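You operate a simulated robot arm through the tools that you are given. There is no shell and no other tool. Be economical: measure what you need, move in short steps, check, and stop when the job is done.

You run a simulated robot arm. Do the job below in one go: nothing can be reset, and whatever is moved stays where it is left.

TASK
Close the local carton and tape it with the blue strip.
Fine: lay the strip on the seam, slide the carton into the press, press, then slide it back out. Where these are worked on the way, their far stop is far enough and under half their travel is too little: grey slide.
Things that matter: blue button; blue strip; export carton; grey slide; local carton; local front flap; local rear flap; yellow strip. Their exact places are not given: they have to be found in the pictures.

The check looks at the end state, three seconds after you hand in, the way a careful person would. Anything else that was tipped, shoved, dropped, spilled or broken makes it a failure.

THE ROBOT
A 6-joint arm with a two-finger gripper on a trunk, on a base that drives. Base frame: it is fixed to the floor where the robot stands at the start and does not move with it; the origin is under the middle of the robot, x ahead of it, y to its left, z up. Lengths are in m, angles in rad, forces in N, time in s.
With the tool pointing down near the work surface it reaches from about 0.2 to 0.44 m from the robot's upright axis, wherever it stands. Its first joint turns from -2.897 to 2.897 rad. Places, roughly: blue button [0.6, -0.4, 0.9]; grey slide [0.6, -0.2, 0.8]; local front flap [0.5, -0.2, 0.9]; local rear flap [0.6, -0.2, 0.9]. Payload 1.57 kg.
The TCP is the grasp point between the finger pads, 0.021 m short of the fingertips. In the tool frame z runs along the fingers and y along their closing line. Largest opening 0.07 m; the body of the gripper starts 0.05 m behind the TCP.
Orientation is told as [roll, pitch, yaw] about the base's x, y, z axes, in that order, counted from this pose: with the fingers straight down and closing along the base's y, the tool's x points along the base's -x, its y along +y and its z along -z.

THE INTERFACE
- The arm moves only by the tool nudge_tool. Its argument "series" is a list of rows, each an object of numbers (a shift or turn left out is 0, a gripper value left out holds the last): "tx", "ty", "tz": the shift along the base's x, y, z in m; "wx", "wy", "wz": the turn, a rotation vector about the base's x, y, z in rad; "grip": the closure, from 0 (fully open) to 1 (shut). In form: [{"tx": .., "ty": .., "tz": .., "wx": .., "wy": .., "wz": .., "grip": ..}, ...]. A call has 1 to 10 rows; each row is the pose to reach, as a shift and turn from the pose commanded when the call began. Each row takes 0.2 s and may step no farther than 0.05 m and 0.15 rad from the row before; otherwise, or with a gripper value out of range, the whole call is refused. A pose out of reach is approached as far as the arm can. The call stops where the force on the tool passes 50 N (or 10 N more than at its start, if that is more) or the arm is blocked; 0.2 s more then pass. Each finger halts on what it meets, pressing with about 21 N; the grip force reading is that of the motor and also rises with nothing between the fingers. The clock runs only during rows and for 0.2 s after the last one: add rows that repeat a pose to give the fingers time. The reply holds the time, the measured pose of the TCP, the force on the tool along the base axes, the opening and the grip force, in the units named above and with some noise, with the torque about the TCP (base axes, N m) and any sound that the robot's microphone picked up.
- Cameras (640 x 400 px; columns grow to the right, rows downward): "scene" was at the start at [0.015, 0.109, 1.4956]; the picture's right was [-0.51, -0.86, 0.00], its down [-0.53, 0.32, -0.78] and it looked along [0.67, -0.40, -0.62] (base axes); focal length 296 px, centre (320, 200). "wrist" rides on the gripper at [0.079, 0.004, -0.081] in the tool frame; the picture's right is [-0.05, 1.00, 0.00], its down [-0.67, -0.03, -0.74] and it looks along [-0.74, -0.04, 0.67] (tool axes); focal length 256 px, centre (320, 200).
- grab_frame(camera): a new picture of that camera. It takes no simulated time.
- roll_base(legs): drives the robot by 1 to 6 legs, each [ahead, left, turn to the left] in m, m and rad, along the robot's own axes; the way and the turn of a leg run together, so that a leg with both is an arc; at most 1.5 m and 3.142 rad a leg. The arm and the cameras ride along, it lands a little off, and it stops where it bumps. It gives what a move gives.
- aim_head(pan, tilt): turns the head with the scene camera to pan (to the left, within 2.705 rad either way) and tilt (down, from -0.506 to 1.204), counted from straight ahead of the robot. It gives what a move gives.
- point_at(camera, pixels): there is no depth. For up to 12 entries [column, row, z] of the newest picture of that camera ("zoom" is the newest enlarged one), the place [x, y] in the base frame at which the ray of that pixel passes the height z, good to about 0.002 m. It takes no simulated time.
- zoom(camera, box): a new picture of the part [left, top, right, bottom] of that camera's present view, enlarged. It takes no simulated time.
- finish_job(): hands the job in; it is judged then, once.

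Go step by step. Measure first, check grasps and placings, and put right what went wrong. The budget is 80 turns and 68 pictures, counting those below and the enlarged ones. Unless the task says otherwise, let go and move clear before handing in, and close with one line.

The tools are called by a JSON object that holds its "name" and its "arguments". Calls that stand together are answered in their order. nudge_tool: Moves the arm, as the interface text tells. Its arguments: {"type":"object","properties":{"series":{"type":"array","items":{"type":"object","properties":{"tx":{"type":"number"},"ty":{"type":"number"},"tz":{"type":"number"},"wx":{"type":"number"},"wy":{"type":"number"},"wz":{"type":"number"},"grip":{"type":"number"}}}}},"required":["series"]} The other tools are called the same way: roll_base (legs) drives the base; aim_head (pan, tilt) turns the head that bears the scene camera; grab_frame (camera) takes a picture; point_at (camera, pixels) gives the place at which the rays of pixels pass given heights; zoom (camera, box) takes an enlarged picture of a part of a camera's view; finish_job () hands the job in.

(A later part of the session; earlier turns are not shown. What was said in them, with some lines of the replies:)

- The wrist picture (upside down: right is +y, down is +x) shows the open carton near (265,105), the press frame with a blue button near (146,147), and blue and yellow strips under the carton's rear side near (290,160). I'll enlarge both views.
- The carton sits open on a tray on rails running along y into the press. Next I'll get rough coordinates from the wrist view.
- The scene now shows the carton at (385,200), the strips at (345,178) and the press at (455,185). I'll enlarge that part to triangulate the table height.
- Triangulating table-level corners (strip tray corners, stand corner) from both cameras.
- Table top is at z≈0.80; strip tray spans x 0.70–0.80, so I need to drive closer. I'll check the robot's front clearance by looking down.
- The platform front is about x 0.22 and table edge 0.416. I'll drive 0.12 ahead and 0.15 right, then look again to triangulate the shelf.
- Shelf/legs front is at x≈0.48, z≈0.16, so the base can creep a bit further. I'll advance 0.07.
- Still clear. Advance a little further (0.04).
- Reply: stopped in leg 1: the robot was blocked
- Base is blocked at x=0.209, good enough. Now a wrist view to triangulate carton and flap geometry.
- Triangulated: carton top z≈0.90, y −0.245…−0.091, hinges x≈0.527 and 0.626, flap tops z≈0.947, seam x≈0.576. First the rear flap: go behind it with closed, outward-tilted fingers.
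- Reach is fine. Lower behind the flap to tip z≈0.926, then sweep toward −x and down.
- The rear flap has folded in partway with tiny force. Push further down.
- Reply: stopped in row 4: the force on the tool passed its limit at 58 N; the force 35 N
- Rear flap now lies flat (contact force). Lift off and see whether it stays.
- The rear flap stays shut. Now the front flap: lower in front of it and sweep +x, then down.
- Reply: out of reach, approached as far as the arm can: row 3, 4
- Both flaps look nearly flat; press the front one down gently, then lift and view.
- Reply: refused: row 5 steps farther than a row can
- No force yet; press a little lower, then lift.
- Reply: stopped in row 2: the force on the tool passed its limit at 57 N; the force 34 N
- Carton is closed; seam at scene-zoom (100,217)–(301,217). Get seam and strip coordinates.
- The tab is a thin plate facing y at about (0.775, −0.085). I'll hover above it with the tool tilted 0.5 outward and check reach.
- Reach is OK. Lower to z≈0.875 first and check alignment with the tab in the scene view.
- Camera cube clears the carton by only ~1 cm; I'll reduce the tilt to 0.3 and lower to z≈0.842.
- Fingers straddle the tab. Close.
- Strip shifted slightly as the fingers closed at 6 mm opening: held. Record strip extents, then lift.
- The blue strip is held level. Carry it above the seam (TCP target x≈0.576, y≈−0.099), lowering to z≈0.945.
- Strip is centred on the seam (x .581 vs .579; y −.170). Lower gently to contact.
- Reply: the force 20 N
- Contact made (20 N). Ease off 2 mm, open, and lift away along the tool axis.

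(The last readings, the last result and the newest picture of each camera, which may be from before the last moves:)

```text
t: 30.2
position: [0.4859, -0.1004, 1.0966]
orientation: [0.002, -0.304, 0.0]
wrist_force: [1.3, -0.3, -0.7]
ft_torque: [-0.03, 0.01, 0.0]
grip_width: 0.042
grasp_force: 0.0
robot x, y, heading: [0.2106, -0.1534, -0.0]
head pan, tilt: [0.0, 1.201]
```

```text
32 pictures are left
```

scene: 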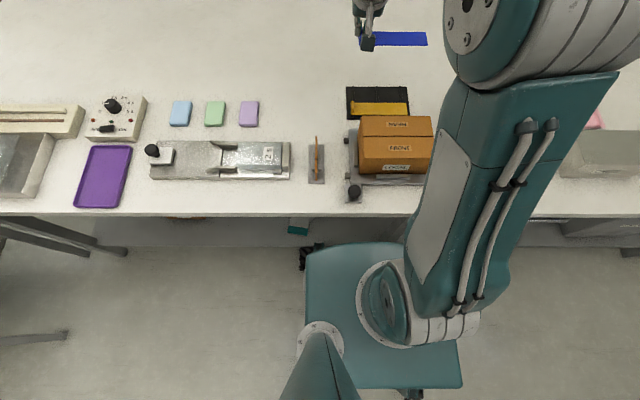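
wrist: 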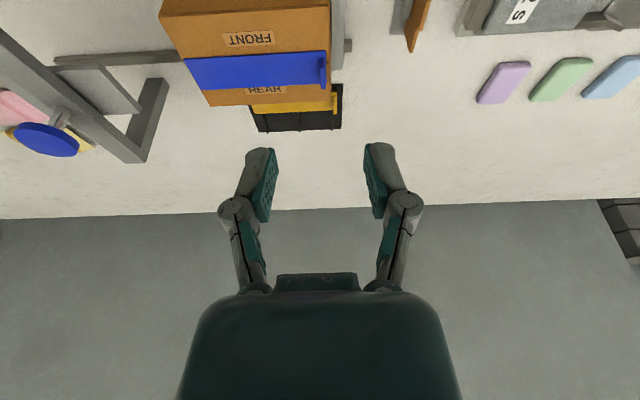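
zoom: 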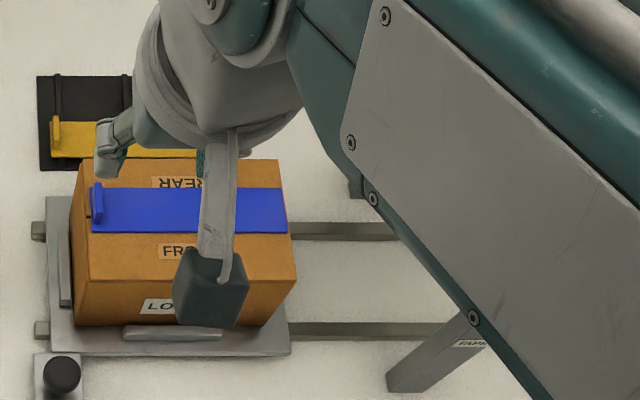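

The strip lies on the seam. Now prepare to grip the slide's knob near (0.47, −0.077) with fingers closing along x: level the tool and start yawing.

{"name": "nudge_tool", "arguments": {"series": [{"wy": 0.15}, {"wy": 0.3, "tz": 0.01}, {"wy": 0.304, "tz": 0.01}]}}

{"name": "nudge_tool", "arguments": {"series": [{"wz": -0.15}, {"wz": -0.3}, {"wz": -0.45}, {"wz": -0.6}, {"wz": -0.75}, {"wz": -0.9}, {"wz": -1.05}, {"wz": -1.2}, {"wz": -1.35}, {"wz": -1.5}]}}

{"name": "nudge_tool", "arguments": {"series": [{"wz": -0.07, "tx": -0.014, "ty": 0.024}, {"wz": -0.07, "tx": -0.014, "ty": 0.024}]}}

{"name": "grab_frame", "arguments": {"camera": "wrist"}}

{"name": "grab_frame", "arguments": {"camera": "scene"}}

```text
t: 31.0
position: [0.4852, -0.099, 1.1064]
orientation: [-0.001, 0.001, 0.0]
wrist_force: [-1.1, 0.6, -0.4]
ft_torque: [0.0, 0.0, 0.0]
grip_width: 0.0417
grasp_force: 0.1
robot x, y, heading: [0.2111, -0.1536, 0.003]
head pan, tilt: [0.0, 1.201]
```

```text
t: 33.2
position: [0.4862, -0.099, 1.1054]
orientation: [0.001, 0.0, -1.503]
wrist_force: [0.4, -0.6, 0.0]
ft_torque: [0.01, 0.0, 0.05]
grip_width: 0.0423
grasp_force: 0.1
robot x, y, heading: [0.2151, -0.1529, 0.004]
head pan, tilt: [0.0, 1.201]
```

```text
t: 33.8
position: [0.4712, -0.075, 1.1059]
orientation: [0.002, -0.002, -1.57]
wrist_force: [-0.8, -0.6, -0.3]
ft_torque: [-0.01, -0.02, 0.02]
grip_width: 0.0421
grasp_force: 0.0
robot x, y, heading: [0.2131, -0.1518, 0.004]
head pan, tilt: [0.0, 1.201]
```

```text
31 pictures are left
```

wrist: 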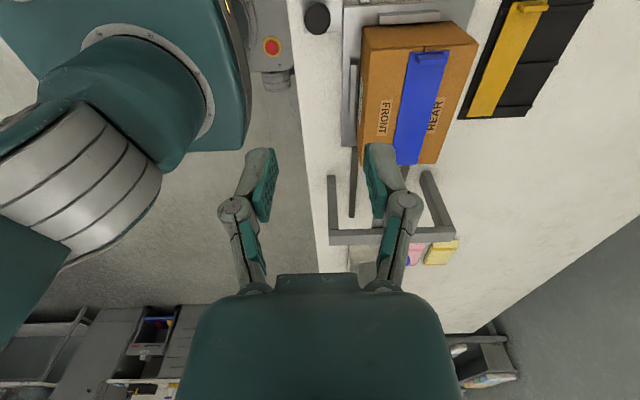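

```text
30 pictures are left
```

scene: 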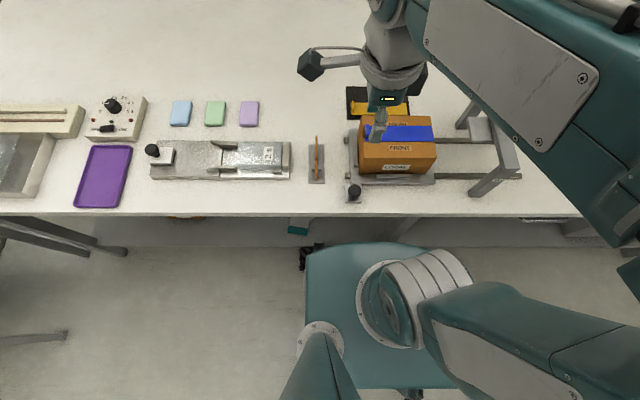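

Knob visible at wrist (317,17) and scene (353,191); triangulate it and the arch.

{"name": "point_at", "arguments": {"camera": "wrist", "pixels": [[317, 17, 0.82], [317, 17, 0.86], [304, 17, 0.84], [330, 17, 0.84], [330, 177, 0.82], [330, 232, 0.95], [455, 232, 0.95], [345, 145, 0.815]]}}

{"name": "point_at", "arguments": {"camera": "scene", "pixels": [[353.5, 191, 0.82], [353.5, 191, 0.86], [517, 176, 0.95], [468, 195, 0.8], [482, 196, 0.8], [463, 125, 0.8], [433, 183, 0.815]]}}

{"name": "zoom", "arguments": {"camera": "scene", "box": [330, 150, 410, 210]}}

```text
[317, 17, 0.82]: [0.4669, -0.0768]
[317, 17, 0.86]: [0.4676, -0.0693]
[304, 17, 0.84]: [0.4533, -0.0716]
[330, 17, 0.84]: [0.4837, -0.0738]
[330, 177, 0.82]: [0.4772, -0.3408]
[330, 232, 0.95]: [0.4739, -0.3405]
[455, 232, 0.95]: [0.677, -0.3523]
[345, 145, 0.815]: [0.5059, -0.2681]
```

```text
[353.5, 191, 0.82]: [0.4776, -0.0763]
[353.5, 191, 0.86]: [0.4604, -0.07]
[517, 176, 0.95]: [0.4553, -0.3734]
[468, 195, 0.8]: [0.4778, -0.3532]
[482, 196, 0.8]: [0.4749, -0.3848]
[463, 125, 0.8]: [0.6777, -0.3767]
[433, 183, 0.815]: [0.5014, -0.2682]
```

```text
6.67 times, centred on (370, 180) of scene
```

zoom: 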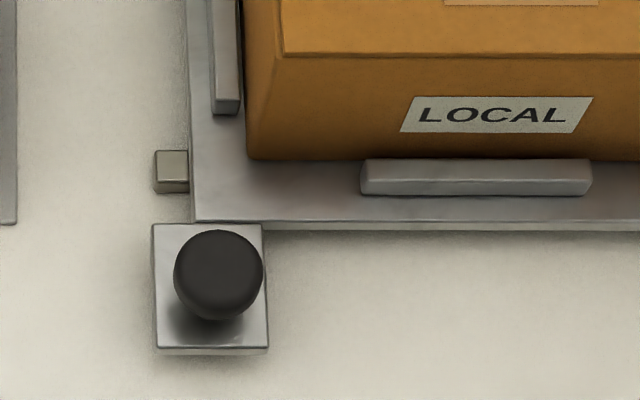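

{"name": "point_at", "arguments": {"camera": "scene", "pixels": [[317, 183, 0.8], [318, 137, 0.87], [316, 172, 0.87], [316, 172, 0.82]]}}

{"name": "nudge_tool", "arguments": {"series": [{"tx": -0.004, "ty": 0.003, "tz": -0.04, "grip": 0.2}, {"tx": -0.004, "ty": 0.003, "tz": -0.08, "wx": -0.1}, {"tx": -0.004, "ty": 0.003, "tz": -0.12, "wx": -0.15}, {"tx": -0.004, "ty": 0.003, "tz": -0.16, "wx": -0.15}, {"tx": -0.004, "ty": 0.003, "tz": -0.2, "wx": -0.15}]}}

{"name": "zoom", "arguments": {"camera": "scene", "box": [290, 110, 410, 210]}}

{"name": "zoom", "arguments": {"camera": "wrist", "box": [200, 0, 440, 150]}}

```text
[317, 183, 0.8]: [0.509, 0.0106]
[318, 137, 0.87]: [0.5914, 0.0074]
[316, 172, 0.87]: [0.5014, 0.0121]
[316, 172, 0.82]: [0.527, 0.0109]
```

```text
t: 35.0
position: [0.4717, -0.0687, 0.9099]
orientation: [0.0, -0.153, -1.568]
wrist_force: [0.4, 0.4, -0.1]
ft_torque: [-0.04, 0.0, 0.0]
grip_width: 0.056
grasp_force: 0.0
out of reach, approached as far as the arm can: row 5
robot x, y, heading: [0.2136, -0.1526, -0.0]
head pan, tilt: [0.0, 1.201]
```

```text
4.00 times, centred on (350, 160) of scene
```

zoom: 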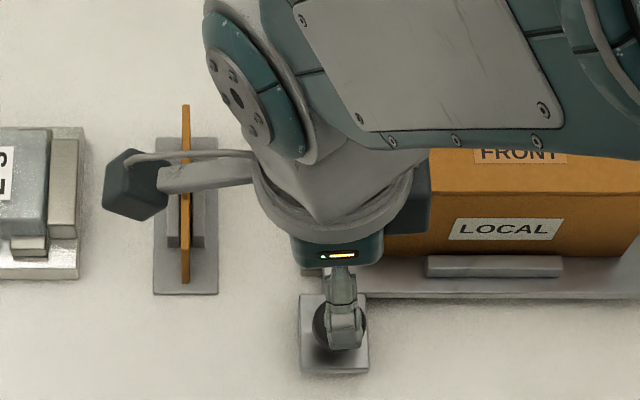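

```text
2.67 times, centred on (320, 75) of wrist
```

zoom: 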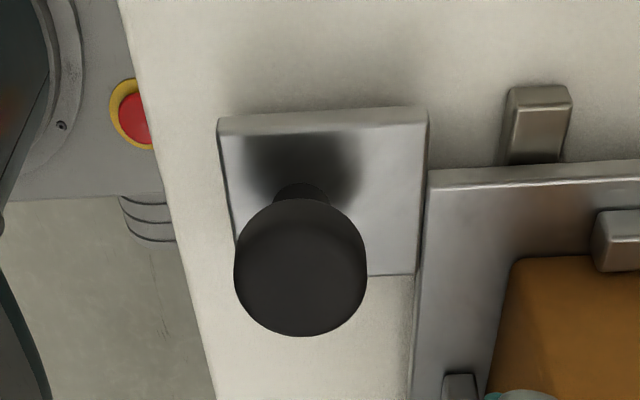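

Too close to the robot at this height, so I'll lift, back the base off 7 cm, then come down again.

{"name": "nudge_tool", "arguments": {"series": [{"tz": 0.04}, {"tz": 0.08}, {"tz": 0.12}]}}

{"name": "roll_base", "arguments": {"legs": [[-0.07, 0, 0]]}}

```text
t: 35.8
position: [0.4711, -0.0676, 1.0283]
orientation: [0.0, -0.151, -1.569]
wrist_force: [0.1, -0.5, -0.9]
ft_torque: [0.0, 0.0, 0.02]
grip_width: 0.0561
grasp_force: 0.1
robot x, y, heading: [0.2086, -0.152, 0.003]
head pan, tilt: [0.0, 1.201]
```

```text
t: 36.8
position: [0.4035, -0.0691, 1.0287]
orientation: [0.002, -0.153, -1.569]
wrist_force: [-0.2, 0.8, 0.3]
ft_torque: [-0.03, -0.01, 0.03]
grip_width: 0.0558
grasp_force: 0.0
robot x, y, heading: [0.1441, -0.1535, 0.003]
head pan, tilt: [0.0, 1.201]
```

{"name": "nudge_tool", "arguments": {"series": [{"tx": 0.04}, {"tx": 0.0635, "ty": -0.002, "tz": -0.03}, {"tx": 0.0635, "ty": -0.002, "tz": -0.07}, {"tx": 0.0635, "ty": -0.002, "tz": -0.11}, {"tx": 0.0635, "ty": -0.002, "tz": -0.145}]}}

{"name": "zoom", "arguments": {"camera": "wrist", "box": [200, 0, 440, 150]}}

{"name": "zoom", "arguments": {"camera": "scene", "box": [290, 80, 410, 180]}}

```text
t: 38.0
position: [0.4676, -0.0702, 0.8812]
orientation: [0.001, -0.152, -1.569]
wrist_force: [0.3, 0.5, 1.4]
ft_torque: [0.02, 0.0, 0.0]
grip_width: 0.0559
grasp_force: 0.1
robot x, y, heading: [0.1425, -0.1552, 0.002]
head pan, tilt: [0.0, 1.201]
```

```text
2.67 times, centred on (320, 75) of wrist
```

zoom: 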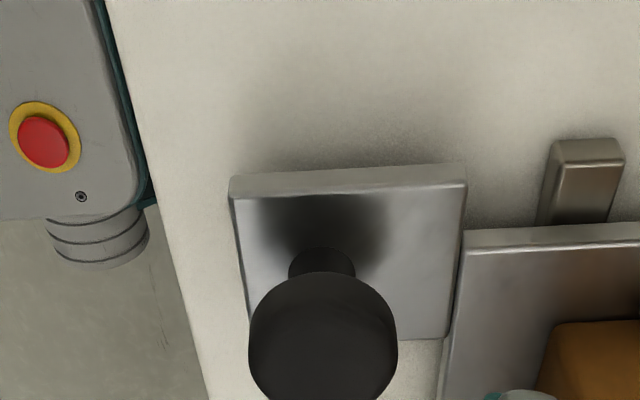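

```text
4.00 times, centred on (350, 130) of scene
```

zoom: 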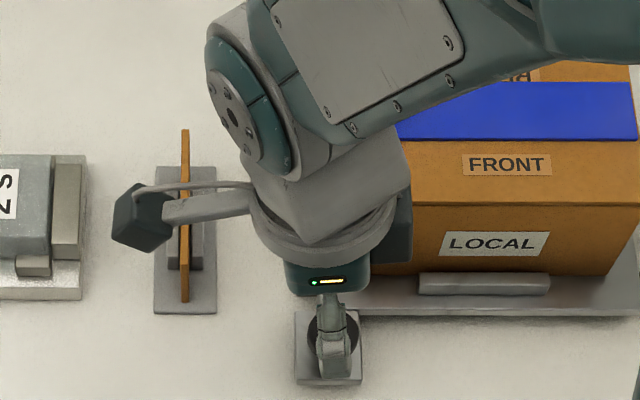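

Aligned over the knob. Lower 3 cm and grip.

{"name": "nudge_tool", "arguments": {"series": [{"tz": -0.015}, {"tz": -0.03}, {"tz": -0.03, "grip": 1}, {"tz": -0.03, "grip": 1}, {"tz": -0.03, "grip": 1}]}}

{"name": "zoom", "arguments": {"camera": "scene", "box": [290, 80, 410, 180]}}

```text
t: 39.2
position: [0.468, -0.0709, 0.8525]
orientation: [0.003, -0.15, -1.57]
wrist_force: [9.0, 0.5, 13.8]
ft_torque: [0.34, -0.21, 0.02]
grip_width: 0.0284
grasp_force: 32.1
robot x, y, heading: [0.1419, -0.1527, 0.003]
head pan, tilt: [0.0, 1.201]
```

```text
4.00 times, centred on (350, 130) of scene
```

zoom: 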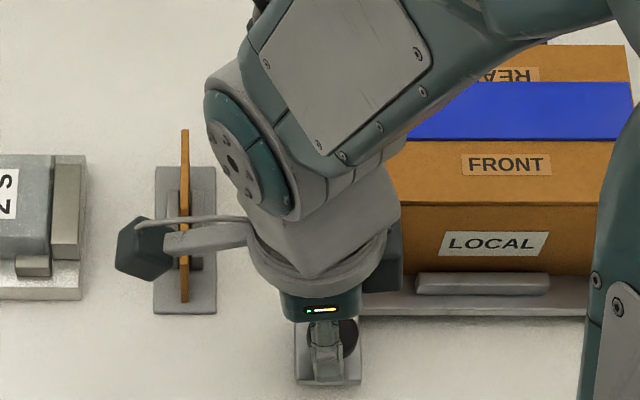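

Knob gripped (28 mm). Slide toward −y smoothly.

{"name": "nudge_tool", "arguments": {"series": [{"ty": -0.004}, {"ty": -0.012}, {"ty": -0.024}, {"ty": -0.038}, {"ty": -0.053}, {"ty": -0.068}, {"ty": -0.083}, {"ty": -0.096}, {"ty": -0.106}, {"ty": -0.112}]}}

{"name": "grab_frame", "arguments": {"camera": "scene"}}

```text
t: 41.4
position: [0.4673, -0.1832, 0.8534]
orientation: [0.004, -0.153, -1.567]
wrist_force: [24.8, 1.0, -10.9]
ft_torque: [-0.06, -0.24, 0.11]
grip_width: 0.0285
grasp_force: 31.9
robot x, y, heading: [0.1422, -0.1559, 0.004]
head pan, tilt: [0.0, 1.201]
```

```text
23 pictures are left
```

scene: 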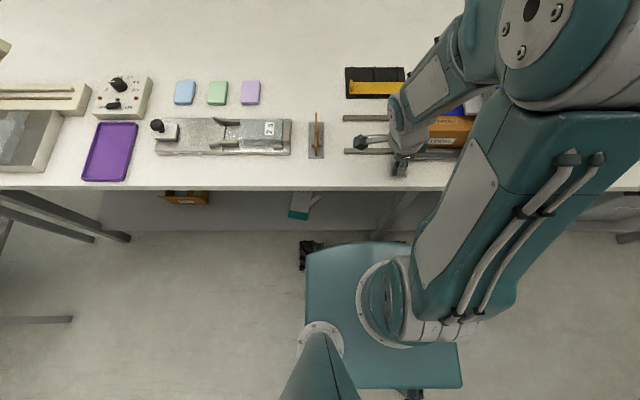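

Sliding well. Continue, adding a bit more lean away from the arch and relieving the side force.

{"name": "nudge_tool", "arguments": {"series": [{"tx": 0.002, "ty": -0.006, "wx": -0.02}, {"tx": 0.002, "ty": -0.016, "wx": -0.05}, {"tx": 0.002, "ty": -0.028, "wx": -0.08}, {"tx": 0.002, "ty": -0.04, "wx": -0.11}, {"tx": 0.002, "ty": -0.052, "wx": -0.14}, {"tx": 0.002, "ty": -0.062, "wx": -0.15}, {"tx": 0.002, "ty": -0.07, "wx": -0.15}, {"tx": 0.002, "ty": -0.074, "wx": -0.15}]}}

{"name": "zoom", "arguments": {"camera": "scene", "box": [340, 60, 560, 200]}}

{"name": "grab_frame", "arguments": {"camera": "wrist"}}

```text
t: 43.2
position: [0.4667, -0.2566, 0.8509]
orientation: [-0.004, -0.301, -1.569]
wrist_force: [-1.8, 0.2, -24.4]
ft_torque: [-0.18, 0.02, -0.18]
grip_width: 0.0282
grasp_force: 31.9
robot x, y, heading: [0.1413, -0.1489, 0.006]
head pan, tilt: [0.0, 1.201]
```

```text
2.86 times, centred on (450, 130) of scene
```

zoom: 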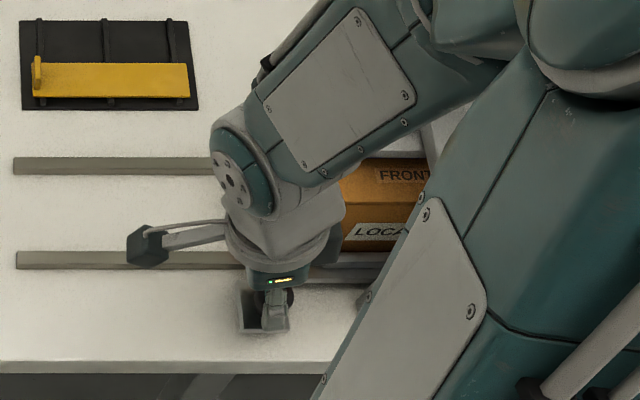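

```text
21 pictures are left
```

wrist: 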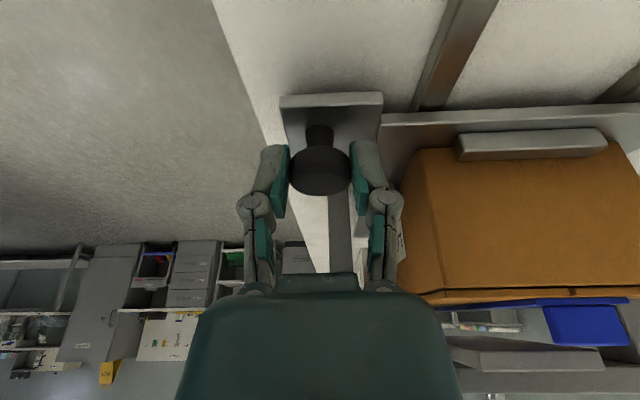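

Travel so far 0.186; continue in small steps to find the far stop.

{"name": "nudge_tool", "arguments": {"series": [{"ty": -0.006, "tz": -0.002}, {"ty": -0.012, "tz": -0.002}, {"ty": -0.018, "tz": -0.002}, {"ty": -0.024, "tz": -0.002}, {"ty": -0.03, "tz": -0.002}, {"ty": -0.036, "tz": -0.002}, {"ty": -0.042, "tz": -0.002}, {"ty": -0.048, "tz": -0.002}]}}

{"name": "grab_frame", "arguments": {"camera": "wrist"}}

```text
t: 45.0
position: [0.47, -0.3035, 0.8503]
orientation: [0.002, -0.301, -1.569]
wrist_force: [0.1, 0.3, -0.5]
ft_torque: [0.0, 0.01, 0.04]
grip_width: 0.0002
grasp_force: 29.0
robot x, y, heading: [0.1422, -0.1525, 0.004]
head pan, tilt: [0.0, 1.201]
```

```text
20 pictures are left
```

wrist: 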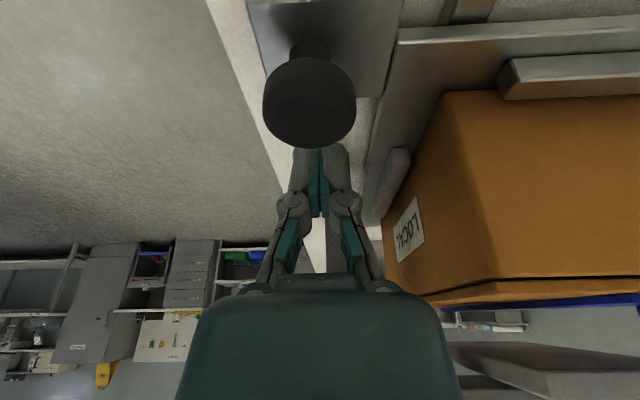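

The fingers slipped off the knob past it, so the slide probably hit its stop. Lift clear and look.

{"name": "nudge_tool", "arguments": {"series": [{"tz": 0.02}, {"tz": 0.05}, {"tz": 0.09, "ty": 0.02}, {"tz": 0.13, "ty": 0.06}, {"tz": 0.17, "ty": 0.09}, {"tz": 0.2, "ty": 0.13}, {"tz": 0.22, "ty": 0.175}, {"tz": 0.22, "ty": 0.22}]}}

{"name": "zoom", "arguments": {"camera": "scene", "box": [360, 60, 580, 200]}}

{"name": "grab_frame", "arguments": {"camera": "wrist"}}

```text
refused: row 4 steps farther than a row can; nothing moved
```

```text
2.86 times, centred on (470, 130) of scene
```

zoom: 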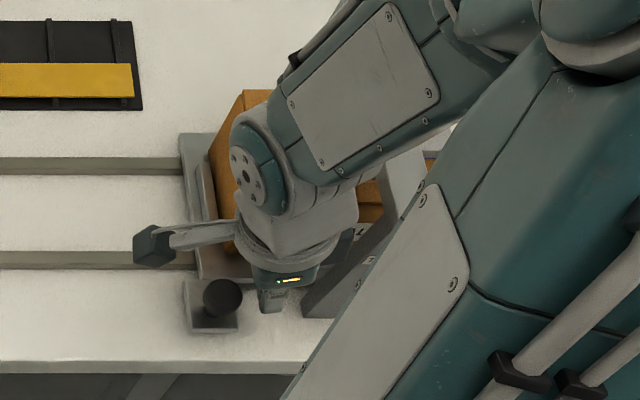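

```text
18 pictures are left
```

wrist: 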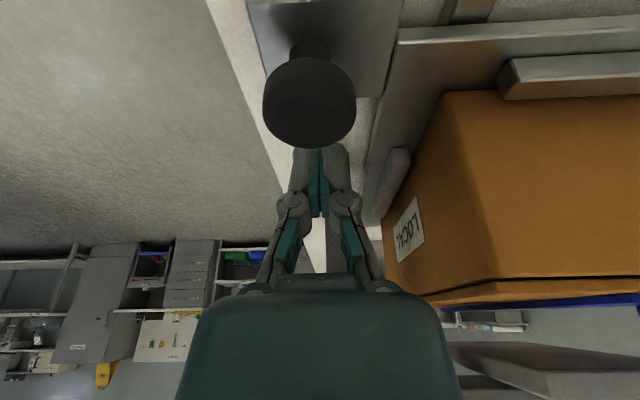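

{"name": "nudge_tool", "arguments": {"series": [{"tz": 0.02}, {"tz": 0.06}, {"tz": 0.1}, {"tz": 0.13, "ty": 0.03}, {"tz": 0.16, "ty": 0.06}, {"tz": 0.19, "ty": 0.09}, {"tz": 0.21, "ty": 0.13}, {"tz": 0.21, "ty": 0.175}, {"tz": 0.21, "ty": 0.22}]}}

{"name": "zoom", "arguments": {"camera": "scene", "box": [360, 60, 580, 200]}}

```text
t: 47.0
position: [0.468, -0.0826, 1.0603]
orientation: [0.0, -0.303, -1.57]
wrist_force: [-0.3, 0.3, 0.6]
ft_torque: [-0.02, 0.0, 0.04]
grip_width: 0.0001
grasp_force: 28.7
robot x, y, heading: [0.1425, -0.1526, -0.001]
head pan, tilt: [0.0, 1.201]
```

```text
2.86 times, centred on (470, 130) of scene
```

zoom: 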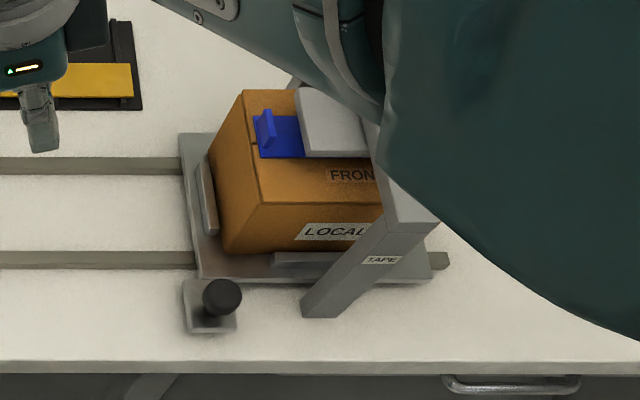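

{"name": "point_at", "arguments": {"camera": "zoom", "pixels": [[221, 298, 0.844], [437, 260, 0.81], [430, 272, 0.815], [196, 272, 0.815], [258, 158, 0.897], [302, 90, 0.93], [305, 150, 0.93]]}}

```text
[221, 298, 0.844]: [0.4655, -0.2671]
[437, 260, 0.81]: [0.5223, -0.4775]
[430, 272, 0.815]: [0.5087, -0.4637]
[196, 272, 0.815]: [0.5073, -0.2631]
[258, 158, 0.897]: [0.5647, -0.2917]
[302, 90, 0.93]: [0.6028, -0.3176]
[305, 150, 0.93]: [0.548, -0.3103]
```

Slide is at its stop (travel 0.195, rail end just beyond the tray). Next: the button, estimated at (0.568, −0.363, ~1.0). Level the tool, move near and refine with the wrist camera.

{"name": "nudge_tool", "arguments": {"series": [{"tz": 0.03, "wx": 0.1}, {"tz": 0.06, "wx": 0.2}, {"tz": 0.09, "tx": 0.02, "ty": -0.02, "wx": 0.303}, {"tz": 0.1, "tx": 0.045, "ty": -0.06, "wx": 0.303}, {"tz": 0.1, "tx": 0.07, "ty": -0.1, "wx": 0.303}, {"tz": 0.1, "tx": 0.09, "ty": -0.14, "wx": 0.303}, {"tz": 0.1, "tx": 0.1, "ty": -0.18, "wx": 0.303}]}}

{"name": "grab_frame", "arguments": {"camera": "wrist"}}

{"name": "grab_frame", "arguments": {"camera": "scene"}}

```text
t: 48.6
position: [0.5698, -0.2669, 1.1602]
orientation: [0.001, 0.003, -1.57]
wrist_force: [0.6, -0.2, 0.0]
ft_torque: [-0.01, -0.02, -0.01]
grip_width: 0.0
grasp_force: 28.7
robot x, y, heading: [0.1428, -0.1521, 0.0]
head pan, tilt: [0.0, 1.201]
```

```text
16 pictures are left
```

wrist: 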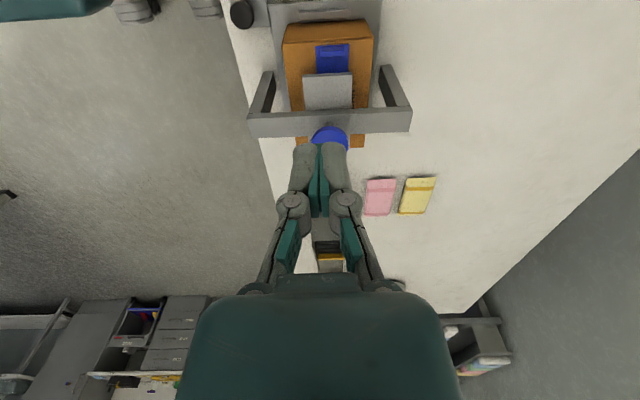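

```text
15 pictures are left
```

scene: 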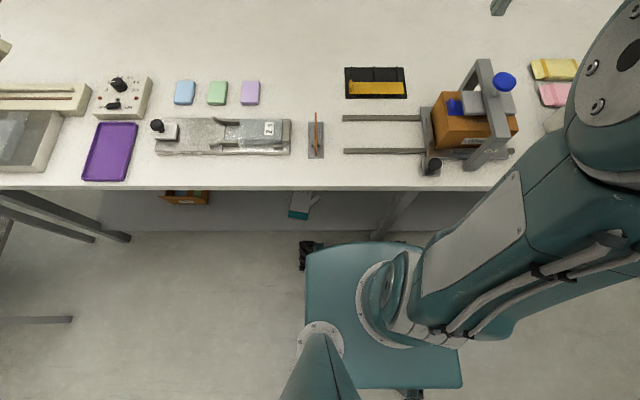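

{"name": "point_at", "arguments": {"camera": "scene", "pixels": [[504, 80, 0.96], [504, 80, 1.0], [504, 80, 1.04]]}}

{"name": "point_at", "arguments": {"camera": "wrist", "pixels": [[329, 138, 0.96], [329, 138, 1.0], [329, 138, 1.04], [311, 138, 1.0], [347, 138, 1.0], [330, 123, 0.95]]}}

```text
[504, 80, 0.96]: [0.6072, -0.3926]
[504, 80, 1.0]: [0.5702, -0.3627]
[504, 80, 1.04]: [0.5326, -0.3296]
```

```text
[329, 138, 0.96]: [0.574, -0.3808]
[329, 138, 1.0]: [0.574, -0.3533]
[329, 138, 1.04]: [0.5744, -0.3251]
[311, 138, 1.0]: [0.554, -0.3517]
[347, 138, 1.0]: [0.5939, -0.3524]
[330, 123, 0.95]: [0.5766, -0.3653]
```

Button at (0.573, −0.363), top z≈1.0. Move over it and press down in small steps.

{"name": "nudge_tool", "arguments": {"series": [{"tx": 0.003, "ty": -0.04}, {"tx": 0.003, "ty": -0.08}, {"tx": 0.003, "ty": -0.096}, {"tx": 0.003, "ty": -0.096, "tz": -0.04}, {"tx": 0.003, "ty": -0.096, "tz": -0.08}, {"tx": 0.003, "ty": -0.096, "tz": -0.11}, {"tx": 0.003, "ty": -0.096, "tz": -0.125}]}}

{"name": "nudge_tool", "arguments": {"series": [{"tz": -0.004}, {"tz": -0.008}, {"tz": -0.012}, {"tz": -0.016}, {"tz": -0.02}, {"tz": -0.024}, {"tz": -0.028}, {"tz": -0.032}, {"tz": -0.036}, {"tz": -0.04}]}}

{"name": "zoom", "arguments": {"camera": "scene", "box": [400, 40, 540, 180]}}

```text
t: 50.2
position: [0.5719, -0.3611, 1.0348]
orientation: [0.002, 0.001, -1.569]
wrist_force: [0.3, 0.2, 1.0]
ft_torque: [0.0, 0.0, 0.0]
grip_width: 0.0
grasp_force: 29.1
robot x, y, heading: [0.1454, -0.156, -0.001]
head pan, tilt: [0.0, 1.201]
```

```text
t: 52.4
position: [0.5722, -0.3604, 0.9969]
orientation: [0.005, 0.0, -1.569]
wrist_force: [-2.0, -0.5, 15.5]
ft_torque: [-0.03, 0.08, 0.01]
grip_width: 0.0061
grasp_force: 28.5
robot x, y, heading: [0.1405, -0.1522, 0.003]
head pan, tilt: [0.0, 1.201]
```

```text
2.86 times, centred on (470, 110) of scene
```

zoom: 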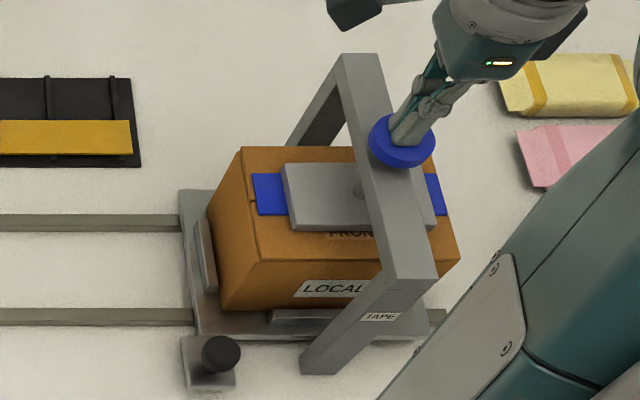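

The platen is down on the strip and the strip's tab has gone flat. Press a little further to be sure, hold, then lift.

{"name": "nudge_tool", "arguments": {"series": [{"tz": -0.003}, {"tz": -0.006}, {"tz": -0.009}, {"tz": -0.009}]}}

{"name": "nudge_tool", "arguments": {"series": [{"tz": 0.02}, {"tz": 0.06}, {"tz": 0.1}, {"tz": 0.13}]}}

{"name": "zoom", "arguments": {"camera": "scene", "box": [400, 40, 540, 180]}}

```text
t: 53.0
position: [0.5734, -0.3613, 0.9953]
orientation: [0.013, -0.004, -1.569]
wrist_force: [-9.4, 4.4, 21.0]
ft_torque: [0.15, 0.22, 0.06]
grip_width: 0.0059
grasp_force: 28.5
robot x, y, heading: [0.1402, -0.1503, 0.003]
head pan, tilt: [0.0, 1.201]
stopped in row 3: the force on the tool passed its limit at 54 N (the readings are from after the stop); the commanded pose is now the measured one
```

```text
t: 54.0
position: [0.5739, -0.3633, 1.1255]
orientation: [0.007, -0.002, -1.567]
wrist_force: [0.0, -0.7, 0.2]
ft_torque: [-0.01, 0.01, 0.02]
grip_width: 0.0
grasp_force: 29.0
robot x, y, heading: [0.1415, -0.1501, -0.0]
head pan, tilt: [0.0, 1.201]
```

```text
2.86 times, centred on (470, 110) of scene
```

zoom: 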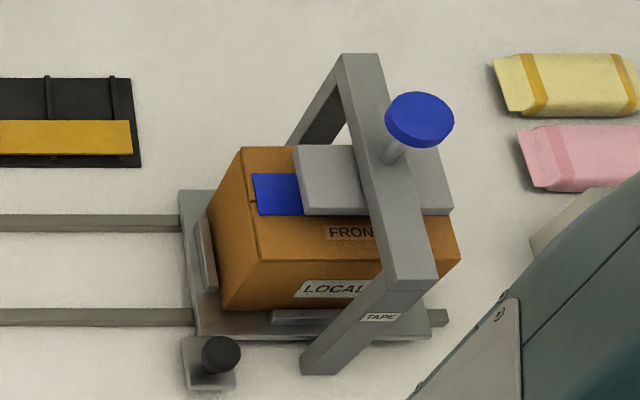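

The press has sprung back up. Return to the knob (0.4665, −0.267) with lean 0.3 and open fingers.

{"name": "nudge_tool", "arguments": {"series": [{"tx": -0.025, "ty": 0.035}, {"tx": -0.05, "ty": 0.065, "wx": -0.1}, {"tx": -0.08, "ty": 0.09, "wx": -0.2, "grip": 0.2}, {"tx": -0.107, "ty": 0.098, "wx": -0.3}, {"tx": -0.107, "ty": 0.098, "tz": -0.04, "wx": -0.3}, {"tx": -0.107, "ty": 0.098, "tz": -0.08, "wx": -0.3}, {"tx": -0.107, "ty": 0.098, "tz": -0.12, "wx": -0.3}, {"tx": -0.107, "ty": 0.098, "tz": -0.16, "wx": -0.3}, {"tx": -0.107, "ty": 0.098, "tz": -0.2, "wx": -0.3}, {"tx": -0.107, "ty": 0.098, "tz": -0.225, "wx": -0.3}]}}

{"name": "grab_frame", "arguments": {"camera": "wrist"}}

```text
t: 56.2
position: [0.4665, -0.2642, 0.9006]
orientation: [0.011, -0.302, -1.568]
wrist_force: [-0.5, -0.4, -0.1]
ft_torque: [-0.02, 0.01, 0.0]
grip_width: 0.0563
grasp_force: 0.1
robot x, y, heading: [0.1402, -0.154, 0.006]
head pan, tilt: [0.0, 1.201]
```

```text
12 pictures are left
```

wrist: 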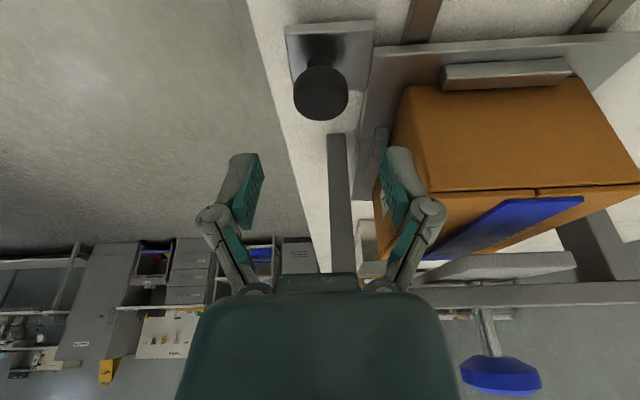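

Fingers straddle the knob. Lower 5 cm and grip.

{"name": "nudge_tool", "arguments": {"series": [{"tz": -0.025}, {"tz": -0.05}, {"tz": -0.052, "grip": 1}, {"tz": -0.052, "grip": 1}, {"tz": -0.052, "grip": 1}]}}

```text
t: 57.4
position: [0.4684, -0.2634, 0.85]
orientation: [0.014, -0.304, -1.569]
wrist_force: [11.4, -2.0, 24.9]
ft_torque: [-0.19, -0.12, 0.03]
grip_width: 0.0279
grasp_force: 32.0
robot x, y, heading: [0.144, -0.1509, 0.0]
head pan, tilt: [0.0, 1.201]
```

Gripped at 28 mm. Pull the slide back toward +y, easing the lean as it goes.

{"name": "nudge_tool", "arguments": {"series": [{"tz": 0.002, "ty": 0.005}, {"tz": 0.003, "ty": 0.015}, {"tz": 0.003, "ty": 0.03, "wx": 0.03}, {"tz": 0.003, "ty": 0.045, "wx": 0.06}, {"tz": 0.003, "ty": 0.06, "wx": 0.09}, {"tz": 0.003, "ty": 0.075, "wx": 0.12}, {"tz": 0.003, "ty": 0.09, "wx": 0.15}, {"tz": 0.003, "ty": 0.105, "wx": 0.15}, {"tz": 0.003, "ty": 0.118, "wx": 0.15}, {"tz": 0.003, "ty": 0.126, "wx": 0.15}]}}

{"name": "nudge_tool", "arguments": {"series": [{"ty": 0.005}, {"ty": 0.014}, {"ty": 0.024}, {"ty": 0.034}, {"ty": 0.044}, {"ty": 0.052}, {"ty": 0.058}, {"ty": 0.063}, {"ty": 0.067}]}}

{"name": "zoom", "arguments": {"camera": "scene", "box": [290, 60, 510, 200]}}

```text
t: 59.6
position: [0.4671, -0.1376, 0.8504]
orientation: [0.012, -0.151, -1.57]
wrist_force: [24.0, -0.8, 3.9]
ft_torque: [0.54, -0.3, -0.03]
grip_width: 0.0281
grasp_force: 32.5
robot x, y, heading: [0.1425, -0.1524, -0.003]
head pan, tilt: [0.0, 1.201]
```

```text
t: 61.6
position: [0.4684, -0.071, 0.8503]
orientation: [0.011, -0.151, -1.568]
wrist_force: [22.5, -3.8, 21.1]
ft_torque: [-0.48, -0.31, 0.01]
grip_width: 0.0279
grasp_force: 32.1
robot x, y, heading: [0.1374, -0.1515, 0.003]
head pan, tilt: [0.0, 1.201]
```

```text
2.86 times, centred on (400, 130) of scene
```

zoom: 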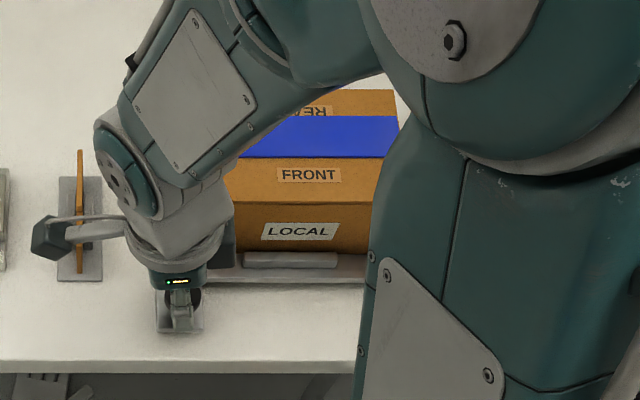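

Slide is back at its starting place. A last 4 mm nudge to the stop, then release and lift clear.

{"name": "nudge_tool", "arguments": {"series": [{"ty": 0.002}, {"ty": 0.004}, {"ty": 0.004}]}}

{"name": "nudge_tool", "arguments": {"series": [{"ty": 0, "grip": 0.2}, {"ty": 0, "grip": 0.2}, {"tz": 0.03}, {"tz": 0.07}, {"tz": 0.11}, {"tz": 0.15}, {"tz": 0.19}, {"tz": 0.23}]}}

{"name": "grab_frame", "arguments": {"camera": "scene"}}

{"name": "zoom", "arguments": {"camera": "wrist", "box": [240, 0, 500, 162]}}

```text
t: 62.4
position: [0.4671, -0.0697, 0.8499]
orientation: [0.011, -0.15, -1.57]
wrist_force: [33.1, -27.2, 1.7]
ft_torque: [-0.38, -0.43, -0.18]
grip_width: 0.0284
grasp_force: 31.7
robot x, y, heading: [0.1424, -0.1533, -0.001]
head pan, tilt: [0.0, 1.201]
```

```text
t: 64.2
position: [0.4664, -0.0664, 1.0817]
orientation: [0.01, -0.155, -1.569]
wrist_force: [0.8, 0.5, 0.0]
ft_torque: [0.03, -0.01, -0.03]
grip_width: 0.0561
grasp_force: 0.1
robot x, y, heading: [0.1421, -0.1532, -0.001]
head pan, tilt: [0.0, 1.201]
```

```text
10 pictures are left
```

scene: 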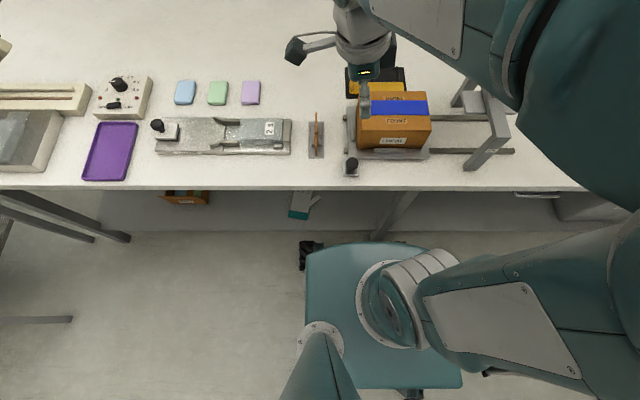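

```text
2.46 times, centred on (370, 81) of wrist
```

zoom: 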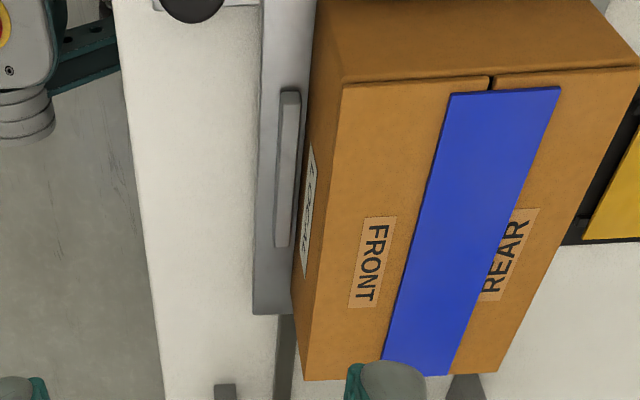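

The carton is back at the start stop, both flaps are flat, the blue strip covers the seam, and the other objects look undisturbed; the arm is clear.

{"name": "finish_job", "arguments": {}}

```text
The job is handed in.
```

The local carton is closed, its seam is taped with the pressed-down blue strip, and the slide is back out with the gripper let go and clear. The job is handed in, but no verdict has come back yet.
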